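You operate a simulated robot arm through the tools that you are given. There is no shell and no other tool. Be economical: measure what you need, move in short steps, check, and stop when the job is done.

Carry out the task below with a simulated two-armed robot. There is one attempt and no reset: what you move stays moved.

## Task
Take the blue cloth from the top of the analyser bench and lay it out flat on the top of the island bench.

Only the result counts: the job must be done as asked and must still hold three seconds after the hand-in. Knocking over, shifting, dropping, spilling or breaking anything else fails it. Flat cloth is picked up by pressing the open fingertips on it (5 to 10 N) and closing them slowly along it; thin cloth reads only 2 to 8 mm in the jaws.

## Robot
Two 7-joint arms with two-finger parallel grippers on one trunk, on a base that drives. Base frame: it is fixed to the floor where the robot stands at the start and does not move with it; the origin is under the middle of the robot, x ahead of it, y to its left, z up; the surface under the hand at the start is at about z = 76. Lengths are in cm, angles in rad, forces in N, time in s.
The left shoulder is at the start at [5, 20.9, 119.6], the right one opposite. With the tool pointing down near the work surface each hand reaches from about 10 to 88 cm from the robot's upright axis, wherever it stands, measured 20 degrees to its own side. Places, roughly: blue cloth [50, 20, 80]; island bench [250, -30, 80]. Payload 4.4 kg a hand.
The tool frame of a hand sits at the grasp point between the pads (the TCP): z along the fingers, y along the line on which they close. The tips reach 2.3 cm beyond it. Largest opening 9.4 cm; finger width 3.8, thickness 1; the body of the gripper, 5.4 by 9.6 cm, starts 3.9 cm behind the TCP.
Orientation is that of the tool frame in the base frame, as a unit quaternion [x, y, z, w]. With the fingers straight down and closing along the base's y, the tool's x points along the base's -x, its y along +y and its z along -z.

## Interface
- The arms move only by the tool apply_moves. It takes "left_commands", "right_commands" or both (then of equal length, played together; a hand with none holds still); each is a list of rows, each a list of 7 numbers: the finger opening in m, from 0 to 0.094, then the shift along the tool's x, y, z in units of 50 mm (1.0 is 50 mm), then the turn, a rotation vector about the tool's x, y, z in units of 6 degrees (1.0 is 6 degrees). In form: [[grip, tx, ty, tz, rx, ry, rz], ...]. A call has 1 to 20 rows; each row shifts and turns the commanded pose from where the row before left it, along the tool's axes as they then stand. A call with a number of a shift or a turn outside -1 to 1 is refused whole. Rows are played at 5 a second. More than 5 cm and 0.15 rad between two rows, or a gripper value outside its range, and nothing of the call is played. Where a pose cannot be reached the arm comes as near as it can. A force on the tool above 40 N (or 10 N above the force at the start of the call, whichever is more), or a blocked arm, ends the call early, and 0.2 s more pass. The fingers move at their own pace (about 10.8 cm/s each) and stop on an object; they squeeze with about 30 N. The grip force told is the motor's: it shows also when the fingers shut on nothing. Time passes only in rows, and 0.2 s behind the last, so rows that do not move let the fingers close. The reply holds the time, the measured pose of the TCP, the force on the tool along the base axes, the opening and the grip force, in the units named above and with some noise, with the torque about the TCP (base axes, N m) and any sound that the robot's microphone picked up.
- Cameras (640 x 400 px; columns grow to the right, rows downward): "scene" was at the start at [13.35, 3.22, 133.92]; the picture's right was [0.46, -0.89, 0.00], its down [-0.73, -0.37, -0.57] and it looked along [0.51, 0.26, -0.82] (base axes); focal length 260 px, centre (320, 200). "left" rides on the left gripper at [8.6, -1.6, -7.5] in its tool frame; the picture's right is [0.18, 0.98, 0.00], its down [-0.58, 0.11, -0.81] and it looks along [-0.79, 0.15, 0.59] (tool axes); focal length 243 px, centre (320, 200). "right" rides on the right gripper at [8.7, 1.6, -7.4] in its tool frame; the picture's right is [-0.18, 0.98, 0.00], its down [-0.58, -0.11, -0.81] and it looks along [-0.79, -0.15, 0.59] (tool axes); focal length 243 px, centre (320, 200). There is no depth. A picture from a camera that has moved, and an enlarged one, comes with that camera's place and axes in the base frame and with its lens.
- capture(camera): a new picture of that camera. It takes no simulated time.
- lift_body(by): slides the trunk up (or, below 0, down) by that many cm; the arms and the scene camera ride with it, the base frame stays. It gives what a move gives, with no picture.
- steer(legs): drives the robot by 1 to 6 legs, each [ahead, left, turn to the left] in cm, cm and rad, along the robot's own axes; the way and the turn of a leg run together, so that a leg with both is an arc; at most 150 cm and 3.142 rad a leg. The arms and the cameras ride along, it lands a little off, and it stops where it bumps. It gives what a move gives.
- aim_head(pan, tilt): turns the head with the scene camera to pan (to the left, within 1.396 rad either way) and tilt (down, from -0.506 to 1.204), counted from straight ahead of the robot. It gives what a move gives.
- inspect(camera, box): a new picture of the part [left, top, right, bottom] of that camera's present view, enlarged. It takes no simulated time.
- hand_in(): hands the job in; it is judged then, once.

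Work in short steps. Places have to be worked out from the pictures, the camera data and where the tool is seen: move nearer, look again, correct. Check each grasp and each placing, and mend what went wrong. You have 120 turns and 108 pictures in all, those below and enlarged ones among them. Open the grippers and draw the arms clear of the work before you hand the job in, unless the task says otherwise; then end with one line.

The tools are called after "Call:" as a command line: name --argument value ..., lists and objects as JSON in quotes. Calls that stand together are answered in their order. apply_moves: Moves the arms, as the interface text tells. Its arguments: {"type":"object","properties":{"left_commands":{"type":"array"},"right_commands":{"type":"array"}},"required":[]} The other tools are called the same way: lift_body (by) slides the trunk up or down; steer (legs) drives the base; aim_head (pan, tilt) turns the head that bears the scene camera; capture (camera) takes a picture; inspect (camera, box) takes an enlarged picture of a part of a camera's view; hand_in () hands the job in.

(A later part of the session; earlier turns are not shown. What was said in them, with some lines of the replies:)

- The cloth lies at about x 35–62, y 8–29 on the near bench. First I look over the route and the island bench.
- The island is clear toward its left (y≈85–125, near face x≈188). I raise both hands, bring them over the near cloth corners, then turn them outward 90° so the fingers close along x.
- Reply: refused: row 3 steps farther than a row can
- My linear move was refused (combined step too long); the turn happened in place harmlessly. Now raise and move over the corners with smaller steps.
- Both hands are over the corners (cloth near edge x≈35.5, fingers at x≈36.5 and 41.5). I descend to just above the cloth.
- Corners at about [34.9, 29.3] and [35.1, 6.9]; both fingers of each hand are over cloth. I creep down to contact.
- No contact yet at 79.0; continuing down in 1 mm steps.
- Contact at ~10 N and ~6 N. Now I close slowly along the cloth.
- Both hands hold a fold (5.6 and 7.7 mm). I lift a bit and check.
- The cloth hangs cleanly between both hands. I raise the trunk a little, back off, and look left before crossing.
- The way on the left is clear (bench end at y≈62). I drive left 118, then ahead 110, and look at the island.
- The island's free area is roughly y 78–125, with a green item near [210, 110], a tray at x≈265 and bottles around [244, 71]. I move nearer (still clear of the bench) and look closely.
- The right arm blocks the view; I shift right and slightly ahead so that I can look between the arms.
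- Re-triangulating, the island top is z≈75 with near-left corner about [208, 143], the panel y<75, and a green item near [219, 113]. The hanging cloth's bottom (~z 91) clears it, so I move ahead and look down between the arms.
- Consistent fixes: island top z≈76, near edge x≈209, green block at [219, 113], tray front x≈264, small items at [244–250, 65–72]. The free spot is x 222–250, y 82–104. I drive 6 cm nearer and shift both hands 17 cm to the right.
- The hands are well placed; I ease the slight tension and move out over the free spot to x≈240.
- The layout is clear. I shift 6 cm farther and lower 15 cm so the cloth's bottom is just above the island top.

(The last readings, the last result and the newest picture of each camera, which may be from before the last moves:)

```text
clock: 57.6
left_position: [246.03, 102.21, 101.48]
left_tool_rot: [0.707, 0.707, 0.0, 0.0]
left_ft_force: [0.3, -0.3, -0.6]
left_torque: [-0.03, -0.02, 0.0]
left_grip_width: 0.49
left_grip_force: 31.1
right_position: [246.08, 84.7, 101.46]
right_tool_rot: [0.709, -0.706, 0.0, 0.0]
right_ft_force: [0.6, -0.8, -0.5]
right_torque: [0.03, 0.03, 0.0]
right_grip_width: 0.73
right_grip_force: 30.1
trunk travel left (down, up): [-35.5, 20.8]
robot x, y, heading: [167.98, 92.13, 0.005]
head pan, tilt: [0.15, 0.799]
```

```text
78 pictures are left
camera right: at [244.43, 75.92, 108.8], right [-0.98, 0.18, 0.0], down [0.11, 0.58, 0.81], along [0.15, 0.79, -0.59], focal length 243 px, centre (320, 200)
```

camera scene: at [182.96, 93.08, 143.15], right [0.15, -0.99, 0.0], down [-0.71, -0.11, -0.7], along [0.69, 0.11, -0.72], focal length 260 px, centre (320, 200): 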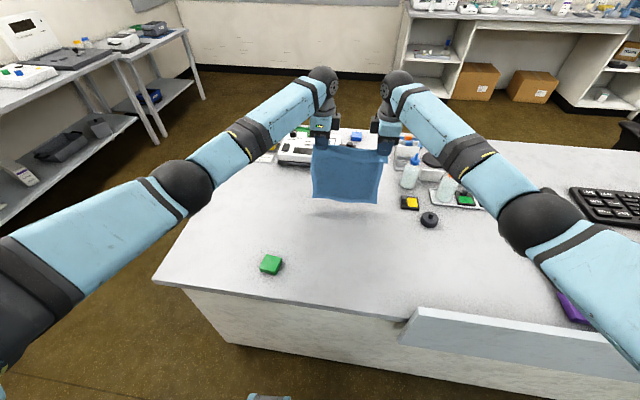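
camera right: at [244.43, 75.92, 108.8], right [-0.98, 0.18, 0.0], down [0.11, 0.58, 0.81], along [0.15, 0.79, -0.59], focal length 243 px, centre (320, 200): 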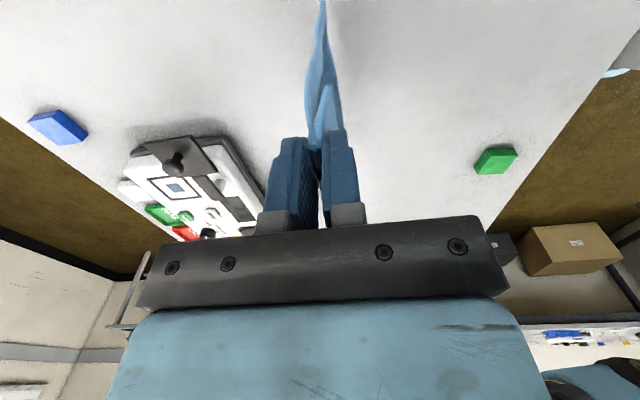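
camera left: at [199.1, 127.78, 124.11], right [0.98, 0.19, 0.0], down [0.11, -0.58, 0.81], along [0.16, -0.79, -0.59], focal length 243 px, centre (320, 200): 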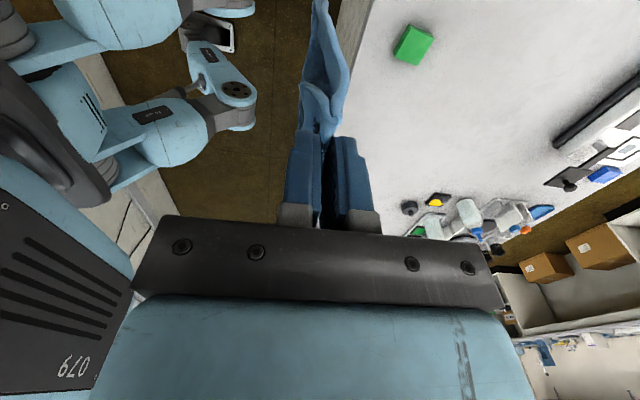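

Bottom edge is ~2 cm above the top. I lower until it touches, then begin the arc back toward the robot.

Call:
apply_moves --left_commands '[[0, 0, 0, 0.32, 0, 0, 0], [0, 0, 0, 0.32, 0, 0, 0], [0, 0, -0.34, 0.03, 0, 0, 0], [0, 0, -0.34, 0.03, 0, 0, 0], [0, 0, -0.33, 0.09, 0, 0, 0], [0, 0, -0.33, 0.09, 0, 0, 0], [0, 0, -0.3, 0.14, 0, 0, 0], [0, 0, -0.3, 0.14, 0, 0, 0], [0, 0, -0.28, 0.2, 0, 0, 0], [0, 0, -0.28, 0.2, 0, 0, 0]]' --right_commands '[[0, 0, 0, 0.32, 0, 0, 0], [0, 0, 0, 0.32, 0, 0, 0], [0, 0, 0.34, 0.03, 0, 0, 0], [0, 0, 0.34, 0.03, 0, 0, 0], [0, 0, 0.33, 0.09, 0, 0, 0], [0, 0, 0.33, 0.09, 0, 0, 0], [0, 0, 0.3, 0.14, 0, 0, 0], [0, 0, 0.3, 0.14, 0, 0, 0], [0, 0, 0.28, 0.2, 0, 0, 0], [0, 0, 0.28, 0.2, 0, 0, 0]]'

Call:
capture --camera "scene"

Call:
capture --camera "right"

```text
clock: 59.8
left_position: [233.39, 101.95, 93.63]
left_tool_rot: [0.706, 0.708, 0.001, 0.0]
left_ft_force: [0.7, 0.3, 0.0]
left_torque: [0.0, 0.02, -0.02]
left_grip_width: 0.5
left_grip_force: 30.0
right_position: [233.38, 84.65, 93.97]
right_tool_rot: [0.707, -0.707, 0.0, 0.0]
right_ft_force: [-0.6, 0.2, 0.3]
right_torque: [0.03, 0.0, -0.04]
right_grip_width: 0.74
right_grip_force: 30.1
trunk travel left (down, up): [-35.5, 20.8]
robot x, y, heading: [168.13, 91.88, 0.005]
head pan, tilt: [0.15, 0.799]
```

```text
77 pictures are left
camera scene: at [182.86, 93.08, 143.17], right [0.15, -0.99, 0.0], down [-0.71, -0.11, -0.7], along [0.69, 0.11, -0.72], focal length 260 px, centre (320, 200)
```

scene: 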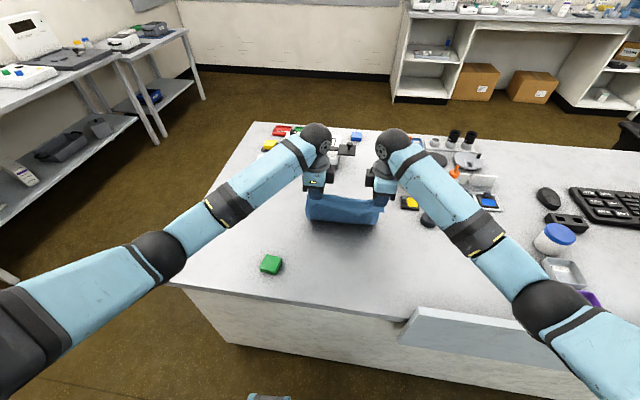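

```text
76 pictures are left
camera right: at [231.79, 75.92, 101.25], right [-0.98, 0.18, 0.0], down [0.11, 0.58, 0.81], along [0.15, 0.79, -0.59], focal length 243 px, centre (320, 200)
```

right: 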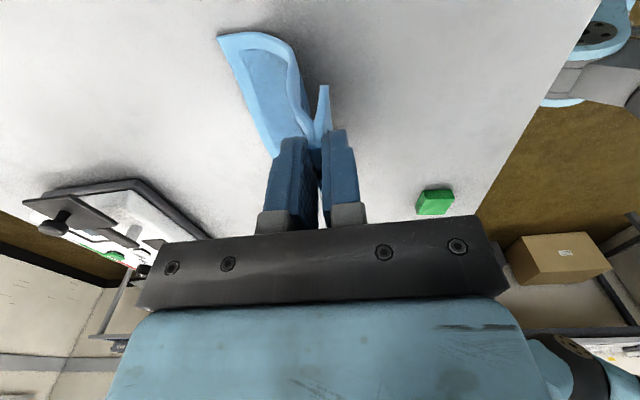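

It's trailing correctly. I continue the arc down.

Call:
apply_moves --left_commands '[[0, 0, -0.24, 0.24, 0, 0, 0], [0, 0, -0.24, 0.24, 0, 0, 0], [0, 0, -0.22, 0.28, 0, 0, 0], [0, 0, -0.22, 0.28, 0, 0, 0], [0, 0, -0.2, 0.3, 0, 0, 0], [0, 0, -0.2, 0.3, 0, 0, 0], [0, 0, -0.2, 0.3, 0, 0, 0], [0, 0, -0.2, 0.3, 0, 0, 0]]' --right_commands '[[0, 0, 0.24, 0.24, 0, 0, 0], [0, 0, 0.24, 0.24, 0, 0, 0], [0, 0, 0.22, 0.28, 0, 0, 0], [0, 0, 0.22, 0.28, 0, 0, 0], [0, 0, 0.2, 0.3, 0, 0, 0], [0, 0, 0.2, 0.3, 0, 0, 0], [0, 0, 0.2, 0.3, 0, 0, 0], [0, 0, 0.2, 0.3, 0, 0, 0]]'

Call:
capture --camera "scene"

Call:
capture --camera "right"

```text
clock: 61.6
left_position: [224.78, 102.08, 82.57]
left_tool_rot: [0.706, 0.708, -0.001, 0.0]
left_ft_force: [-0.2, 0.1, -0.5]
left_torque: [0.0, -0.02, 0.04]
left_grip_width: 0.51
left_grip_force: 29.9
right_position: [224.81, 84.42, 82.65]
right_tool_rot: [0.708, -0.706, 0.0, 0.0]
right_ft_force: [-0.6, -0.5, -0.1]
right_torque: [0.0, 0.01, -0.02]
right_grip_width: 0.72
right_grip_force: 30.2
trunk travel left (down, up): [-35.5, 20.8]
robot x, y, heading: [168.17, 91.55, 0.004]
head pan, tilt: [0.15, 0.799]
```

```text
75 pictures are left
camera scene: at [182.89, 93.08, 143.17], right [0.15, -0.99, 0.0], down [-0.71, -0.11, -0.7], along [0.69, 0.11, -0.72], focal length 260 px, centre (320, 200)
```

scene: 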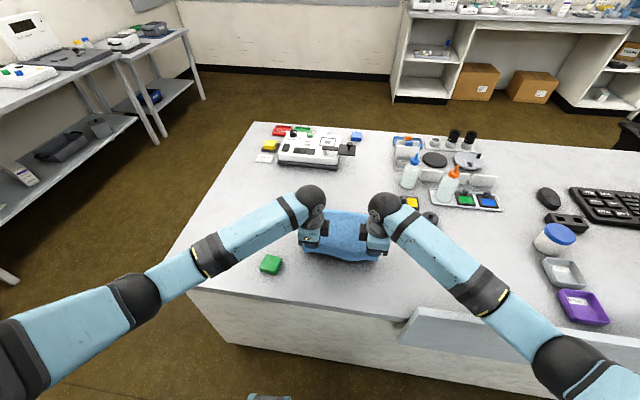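

```text
74 pictures are left
camera right: at [223.23, 75.86, 90.04], right [-0.98, 0.18, 0.0], down [0.11, 0.58, 0.81], along [0.15, 0.79, -0.59], focal length 243 px, centre (320, 200)
```

right: 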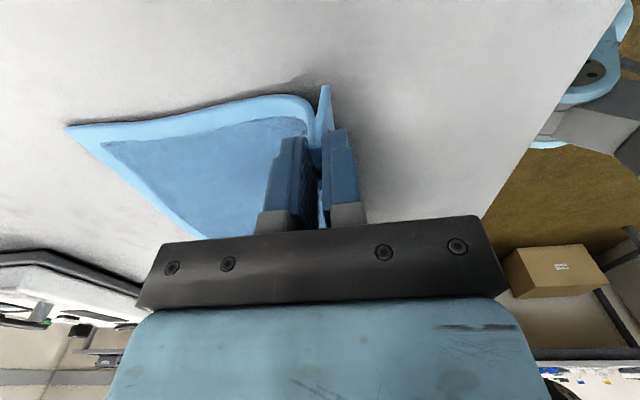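

Laying out well; far edge at x≈242.7. I finish lowering with a pull back toward the robot.

Call:
apply_moves --left_commands '[[0, 0, -0.22, 0.22, 0, 0, 0], [0, 0, -0.22, 0.22, 0, 0, 0], [0, 0, -0.1, 0.1, 0, 0, 0], [0, 0, -0.1, 0.1, 0, 0, 0], [0, 0, 0, 0, 0, 0, 0]]' --right_commands '[[0, 0, 0.22, 0.22, 0, 0, 0], [0, 0, 0.22, 0.22, 0, 0, 0], [0, 0, 0.1, 0.1, 0, 0, 0], [0, 0, 0.1, 0.1, 0, 0, 0], [0, 0, 0, 0, 0, 0, 0]]'

Call:
capture --camera "right"

Call:
capture --camera "left"

```text
clock: 62.8
left_position: [221.75, 101.99, 79.32]
left_tool_rot: [0.706, 0.708, 0.0, 0.001]
left_ft_force: [-0.4, -0.5, 0.4]
left_torque: [0.01, -0.04, 0.03]
left_grip_width: 0.52
left_grip_force: 29.9
right_position: [221.66, 84.72, 79.41]
right_tool_rot: [0.708, -0.706, 0.0, 0.0]
right_ft_force: [0.6, 1.0, 0.1]
right_torque: [-0.02, -0.02, -0.02]
right_grip_width: 0.73
right_grip_force: 30.2
trunk travel left (down, up): [-35.5, 20.8]
robot x, y, heading: [168.13, 91.79, -0.002]
head pan, tilt: [0.15, 0.799]
```

```text
73 pictures are left
camera right: at [220.08, 75.87, 86.8], right [-0.98, 0.18, 0.0], down [0.11, 0.58, 0.81], along [0.15, 0.79, -0.59], focal length 243 px, centre (320, 200)
```

right: 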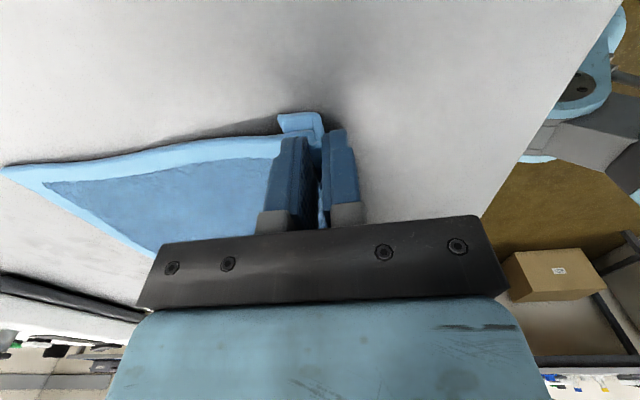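

```text
72 pictures are left
camera left: at [219.97, 110.63, 86.89], right [0.98, 0.19, 0.0], down [0.11, -0.58, 0.81], along [0.15, -0.79, -0.59], focal length 243 px, centre (320, 200)
```

left: 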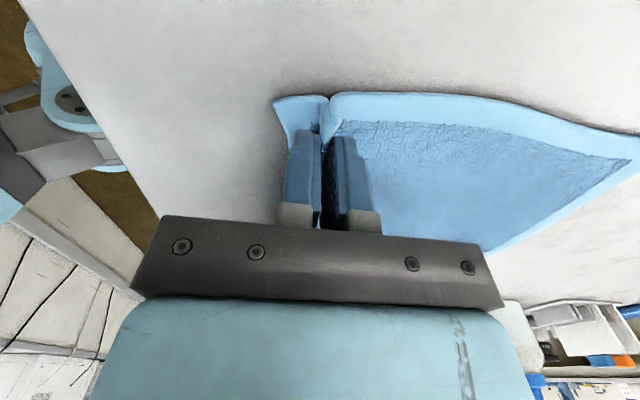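

Left edge looks as at pick-up; the right corner's small flap may be tucked. I inspect it enlarged.

Call:
inspect --camera "right" --box '[220, 90, 380, 190]'

Call:
aim_head --pan 0.0 --tilt 0.95

Call:
inspect --camera "scene" --box '[240, 100, 400, 200]'

```text
4.00 times, centred on (300, 140) of right
camera zoom: at [220.08, 75.87, 86.8], right [-0.98, 0.18, 0.0], down [0.11, 0.58, 0.81], along [0.15, 0.79, -0.59], focal length 970 px, centre (400, 440)
```

zoom: 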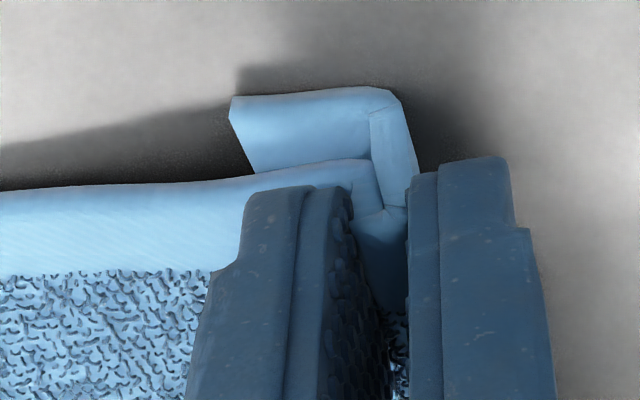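

```text
clock: 63.5
left_position: [221.77, 102.01, 79.47]
left_tool_rot: [0.706, 0.708, 0.0, 0.0]
left_ft_force: [0.5, -0.5, 0.3]
left_torque: [0.0, -0.01, -0.01]
left_grip_width: 0.48
left_grip_force: 29.8
right_position: [221.63, 84.59, 79.3]
right_tool_rot: [0.709, -0.706, 0.0, 0.0]
right_ft_force: [1.1, -0.6, -0.2]
right_torque: [-0.02, -0.04, 0.01]
right_grip_width: 0.7
right_grip_force: 29.8
trunk travel left (down, up): [-35.5, 20.8]
robot x, y, heading: [168.29, 92.2, 0.002]
head pan, tilt: [0.0, 0.949]
```

```text
4.00 times, centred on (320, 150) of scene
camera zoom: at [182.2, 91.87, 142.01], right [0.0, -1.0, 0.0], down [-0.81, 0.0, -0.58], along [0.58, 0.0, -0.81], focal length 1041 px, centre (320, 400)
```

zoom: 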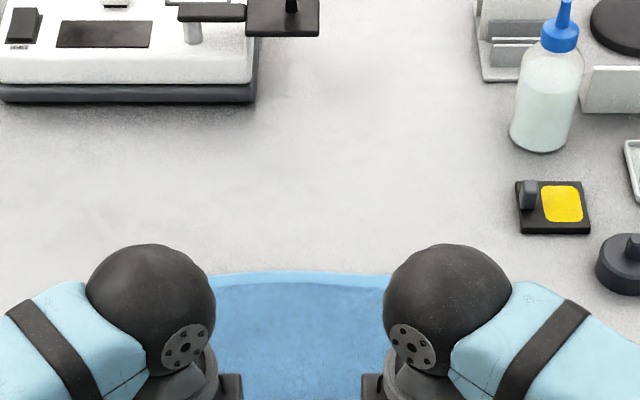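

The right flap is folded under. I raise both hands 3 cm, then move forward while lowering so the flap trails toward the robot side.

Call:
apply_moves --left_commands '[[0, 0, 0, -0.3, 0, 0, 0], [0, 0, 0, -0.3, 0, 0, 0], [0, 0, 0, 0, 0, 0, 0], [0, 0, 0, 0, 0, 0, 0]]' --right_commands '[[0, 0, 0, -0.3, 0, 0, 0], [0, 0, 0, -0.3, 0, 0, 0], [0, 0, 0, 0, 0, 0, 0], [0, 0, 0, 0, 0, 0, 0]]'

Call:
inspect --camera "right" --box '[220, 70, 380, 170]'

```text
clock: 64.5
left_position: [221.69, 101.98, 82.46]
left_tool_rot: [0.707, 0.707, 0.0, 0.001]
left_ft_force: [0.4, 0.0, -0.2]
left_torque: [0.02, -0.02, 0.01]
left_grip_width: 0.48
left_grip_force: 29.9
right_position: [221.72, 84.56, 82.47]
right_tool_rot: [0.708, -0.706, 0.0, 0.001]
right_ft_force: [0.3, -0.4, -0.8]
right_torque: [-0.02, 0.05, -0.01]
right_grip_width: 0.73
right_grip_force: 30.0
trunk travel left (down, up): [-35.5, 20.8]
robot x, y, heading: [168.27, 92.18, -0.001]
head pan, tilt: [0.0, 0.949]
```

```text
4.00 times, centred on (300, 120) of right
camera zoom: at [220.11, 75.89, 89.84], right [-0.98, 0.18, 0.0], down [0.11, 0.58, 0.81], along [0.15, 0.79, -0.59], focal length 970 px, centre (400, 520)
```

zoom: 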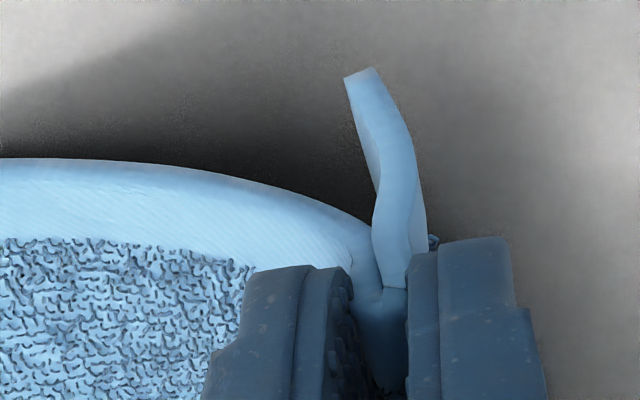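

The flap hangs free. Now forward and down diagonally.

Call:
apply_moves --left_commands '[[0, 0, 0.16, 0.1, 0, 0, 0], [0, 0, 0.16, 0.1, 0, 0, 0], [0, 0, 0.16, 0.1, 0, 0, 0], [0, 0, 0.16, 0.12, 0, 0, 0], [0, 0, 0.16, 0.12, 0, 0, 0], [0, 0, 0, 0, 0, 0, 0]]' --right_commands '[[0, 0, -0.16, 0.1, 0, 0, 0], [0, 0, -0.16, 0.1, 0, 0, 0], [0, 0, -0.16, 0.1, 0, 0, 0], [0, 0, -0.16, 0.12, 0, 0, 0], [0, 0, -0.16, 0.12, 0, 0, 0], [0, 0, 0, 0, 0, 0, 0]]'

Call:
capture --camera "right"

Call:
capture --camera "left"

```text
clock: 65.9
left_position: [225.62, 102.01, 79.71]
left_tool_rot: [0.707, 0.707, 0.001, 0.0]
left_ft_force: [-0.2, -0.2, 1.3]
left_torque: [0.0, 0.01, 0.02]
left_grip_width: 0.48
left_grip_force: 29.9
right_position: [225.77, 84.63, 79.77]
right_tool_rot: [0.709, -0.706, 0.001, -0.001]
right_ft_force: [0.6, 0.0, 0.5]
right_torque: [0.0, 0.0, -0.02]
right_grip_width: 0.72
right_grip_force: 30.3
trunk travel left (down, up): [-35.5, 20.8]
robot x, y, heading: [168.08, 91.7, 0.004]
head pan, tilt: [0.0, 0.949]
```

```text
68 pictures are left
camera right: at [224.08, 75.84, 87.19], right [-0.98, 0.18, 0.0], down [0.11, 0.58, 0.81], along [0.15, 0.79, -0.59], focal length 243 px, centre (320, 200)
```

right: 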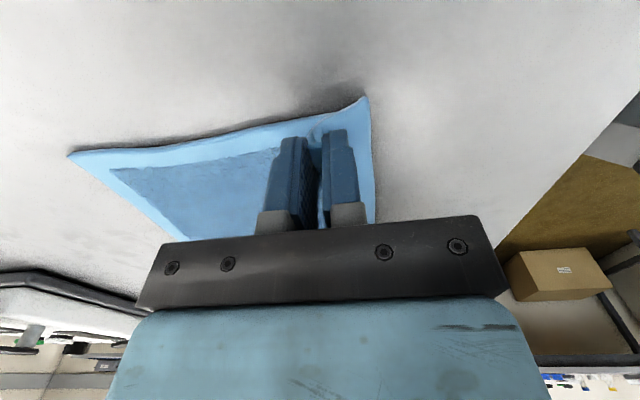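

```text
67 pictures are left
camera left: at [223.97, 110.66, 87.21], right [0.98, 0.19, 0.0], down [0.11, -0.58, 0.81], along [0.15, -0.79, -0.59], focal length 243 px, centre (320, 200)
```

left: 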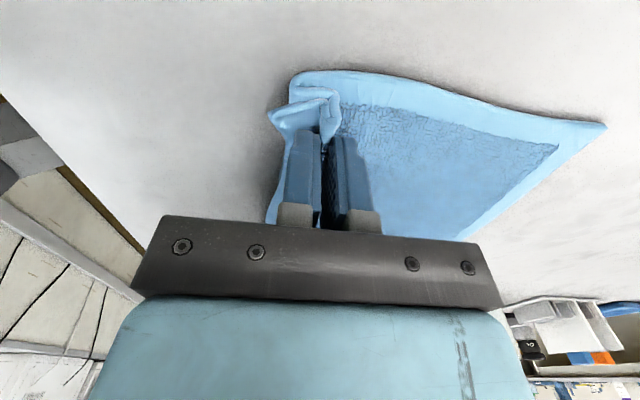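

The right flap is now right side out. The left cloth bulged under its fingers, so I lift the left 2 cm and bring it back 4 cm and down as before.

Call:
apply_moves --left_commands '[[0, 0, -0.1, -0.2, 0, 0, 0], [0, 0, -0.25, -0.2, 0, 0, 0], [0, 0, -0.25, 0.1, 0, 0, 0], [0, 0, -0.2, 0.15, 0, 0, 0], [0, 0, 0, 0.15, 0, 0, 0], [0, 0, 0, 0, 0, 0, 0]]'

Call:
capture --camera "left"

Call:
capture --camera "right"

```text
clock: 67.3
left_position: [221.68, 101.85, 79.63]
left_tool_rot: [0.706, 0.708, 0.0, 0.001]
left_ft_force: [0.2, -2.7, 0.1]
left_torque: [-0.06, -0.01, 0.03]
left_grip_width: 0.49
left_grip_force: 29.8
right_position: [225.7, 84.56, 79.86]
right_tool_rot: [0.708, -0.706, 0.0, 0.0]
right_ft_force: [-0.8, 1.4, 0.6]
right_torque: [0.03, 0.03, 0.04]
right_grip_width: 0.73
right_grip_force: 29.5
trunk travel left (down, up): [-35.5, 20.8]
robot x, y, heading: [168.07, 91.82, 0.006]
head pan, tilt: [0.0, 0.949]
```

```text
66 pictures are left
camera left: at [219.98, 110.56, 87.15], right [0.98, 0.19, 0.0], down [0.11, -0.58, 0.81], along [0.15, -0.79, -0.59], focal length 243 px, centre (320, 200)
```

left: 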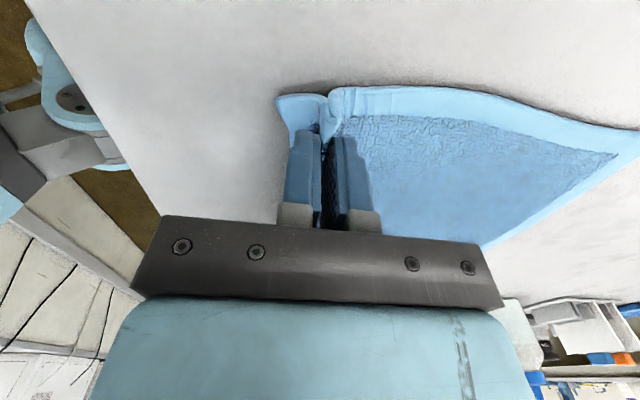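

```text
65 pictures are left
camera right: at [224.07, 75.84, 87.18], right [-0.98, 0.18, 0.0], down [0.11, 0.58, 0.81], along [0.15, 0.79, -0.59], focal length 243 px, centre (320, 200)
```

right: 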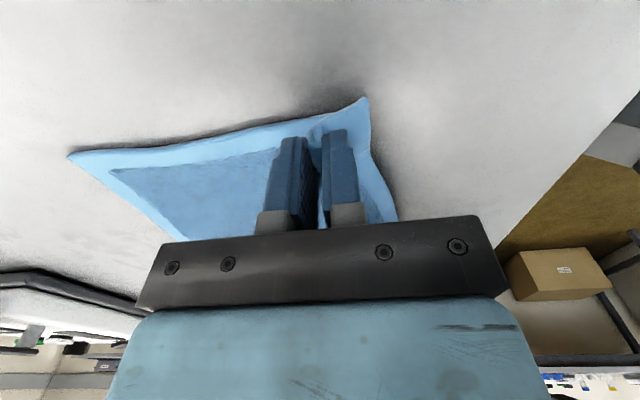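

Both edges now lie properly. I lower slightly, open gently to 4 cm and lift straight up.

Call:
apply_moves --left_commands '[[0, 0, 0, 0.12, 0, 0, 0], [0.01, 0, 0, 0, 0, 0, 0], [0.02, 0, 0, 0, 0, 0, 0], [0.03, 0, 0, 0, 0, 0, 0], [0.04, 0, 0, 0, 0, 0, 0], [0.05, 0, 0, 0, 0, 0, 0], [0.05, 0, 0, -0.3, 0, 0, 0], [0.05, 0, 0, -0.7, 0, 0, 0], [0.05, 0, 0, -1, 0, 0, 0], [0.05, 0, 0, -1, 0, 0, 0]]' --right_commands '[[0, 0, 0, 0.12, 0, 0, 0], [0.01, 0, 0, 0, 0, 0, 0], [0.02, 0, 0, 0, 0, 0, 0], [0.03, 0, 0, 0, 0, 0, 0], [0.04, 0, 0, 0, 0, 0, 0], [0.05, 0, 0, 0, 0, 0, 0], [0.05, 0, 0, -0.3, 0, 0, 0], [0.05, 0, 0, -0.7, 0, 0, 0], [0.05, 0, 0, -1, 0, 0, 0], [0.05, 0, 0, -1, 0, 0, 0]]'

Call:
capture --camera "scene"

Call:
capture --camera "right"

Call:
capture --camera "left"

```text
clock: 69.5
left_position: [221.81, 101.68, 93.93]
left_tool_rot: [0.706, 0.708, -0.001, 0.001]
left_ft_force: [0.3, -0.1, 0.4]
left_torque: [0.0, 0.0, -0.02]
left_grip_width: 5.0
left_grip_force: 0.0
right_position: [225.54, 84.48, 94.02]
right_tool_rot: [0.708, -0.706, 0.001, -0.001]
right_ft_force: [0.4, -0.5, -0.5]
right_torque: [-0.01, 0.0, 0.01]
right_grip_width: 4.99
right_grip_force: 0.1
trunk travel left (down, up): [-35.5, 20.8]
robot x, y, heading: [167.99, 91.81, 0.011]
head pan, tilt: [0.0, 0.949]
```

```text
64 pictures are left
camera scene: at [182.13, 91.87, 142.0], right [0.0, -1.0, 0.0], down [-0.81, 0.0, -0.58], along [0.58, 0.0, -0.81], focal length 260 px, centre (320, 200)
```

scene: 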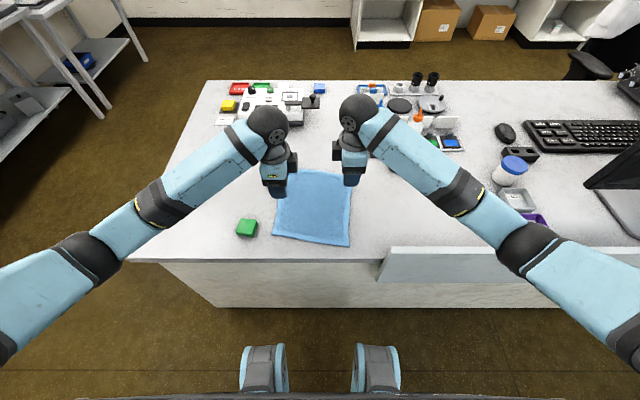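

```text
63 pictures are left
camera right: at [223.81, 75.81, 101.41], right [-0.98, 0.18, 0.0], down [0.11, 0.58, 0.81], along [0.15, 0.79, -0.59], focal length 243 px, centre (320, 200)
```

right: 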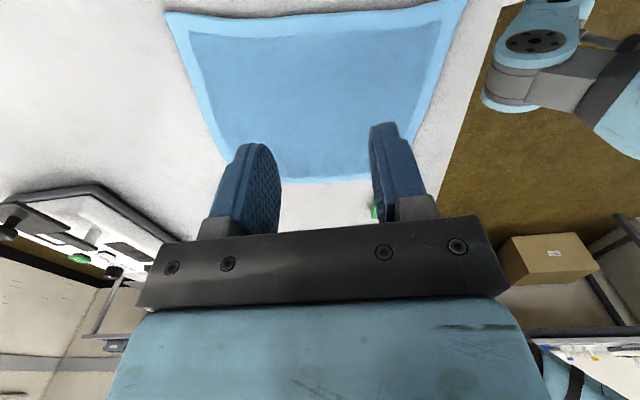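

```text
62 pictures are left
camera left: at [220.09, 110.39, 101.47], right [0.98, 0.19, 0.0], down [0.11, -0.58, 0.81], along [0.15, -0.79, -0.59], focal length 243 px, centre (320, 200)
```

left: 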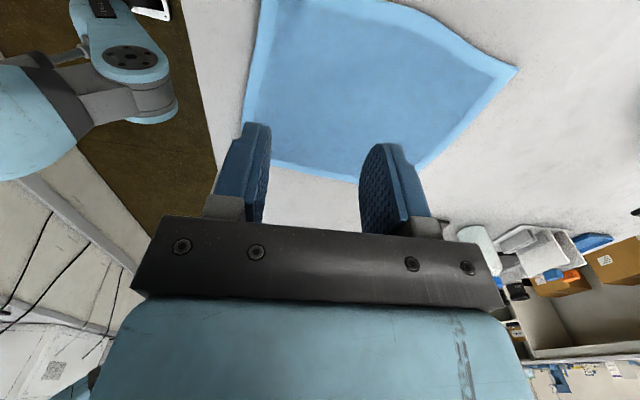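

The cloth lies flat and square. I draw the arms up and back, then check it.

Call:
apply_moves --left_commands '[[0.05, 0, 0, -1, 0, 0, 0], [0.05, 0, 0, -1, 0, 0, 0], [0.05, 0, 0, -1, 0, 0, 0], [0.05, 0, 0, -1, 0, 0, 0], [0.05, 0.4, -0.8, 0, 0, 0, 0], [0.05, 0.4, -0.8, 0, 0, 0, 0], [0.05, 0.4, -0.8, 0, 0, 0, 0], [0.05, 0.4, -0.8, 0, 0, 0, 0]]' --right_commands '[[0.05, 0, 0, -1, 0, 0, 0], [0.05, 0, 0, -1, 0, 0, 0], [0.05, 0, 0, -1, 0, 0, 0], [0.05, 0, 0, -1, 0, 0, 0], [0.05, 0.4, 0.8, 0, 0, 0, 0], [0.05, 0.4, 0.8, 0, 0, 0, 0], [0.05, 0.4, 0.8, 0, 0, 0, 0], [0.05, 0.4, 0.8, 0, 0, 0, 0]]'

Call:
inspect --camera "scene" --box '[220, 140, 400, 252]'

Call:
capture --camera "scene"

```text
clock: 71.3
left_position: [205.55, 110.06, 114.18]
left_tool_rot: [0.707, 0.707, 0.001, 0.001]
left_ft_force: [-0.4, -0.1, 0.0]
left_torque: [0.0, -0.01, 0.03]
left_grip_width: 4.99
left_grip_force: 0.0
right_position: [209.27, 76.33, 114.1]
right_tool_rot: [0.708, -0.706, 0.0, 0.0]
right_ft_force: [0.4, -1.0, 1.4]
right_torque: [-0.01, -0.01, 0.02]
right_grip_width: 5.0
right_grip_force: 0.1
trunk travel left (down, up): [-35.5, 20.8]
robot x, y, heading: [167.88, 92.03, 0.004]
head pan, tilt: [0.0, 0.949]
```

```text
3.56 times, centred on (310, 196) of scene
camera zoom: at [181.95, 91.87, 142.04], right [0.0, -1.0, 0.0], down [-0.81, 0.0, -0.58], along [0.58, 0.0, -0.81], focal length 926 px, centre (356, 214)
```

zoom: 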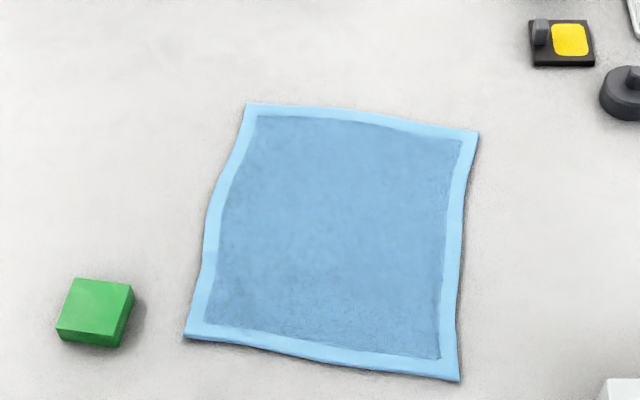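

```text
60 pictures are left
camera scene: at [181.95, 91.87, 142.04], right [0.0, -1.0, 0.0], down [-0.81, 0.0, -0.58], along [0.58, 0.0, -0.81], focal length 260 px, centre (320, 200)
```

scene: 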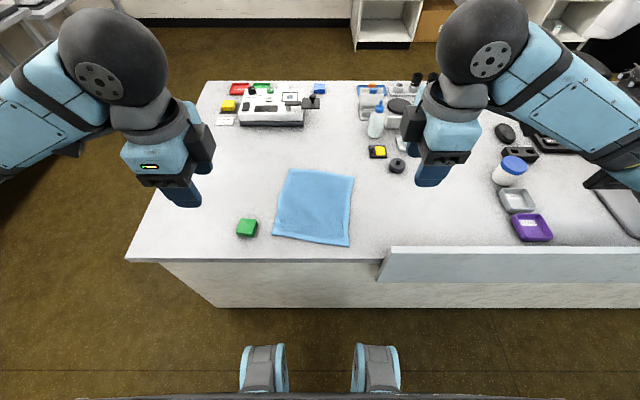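

The cloth lies flat, about 25 cm × 22 cm and fully on the island top. Nothing around it has moved, and the hands are open and clear, so I hand in.

Call:
hand_in

```text
The job is handed in.
```

The blue cloth is laid out flat on the island bench, the grippers are open and clear of it, and the job is handed in.
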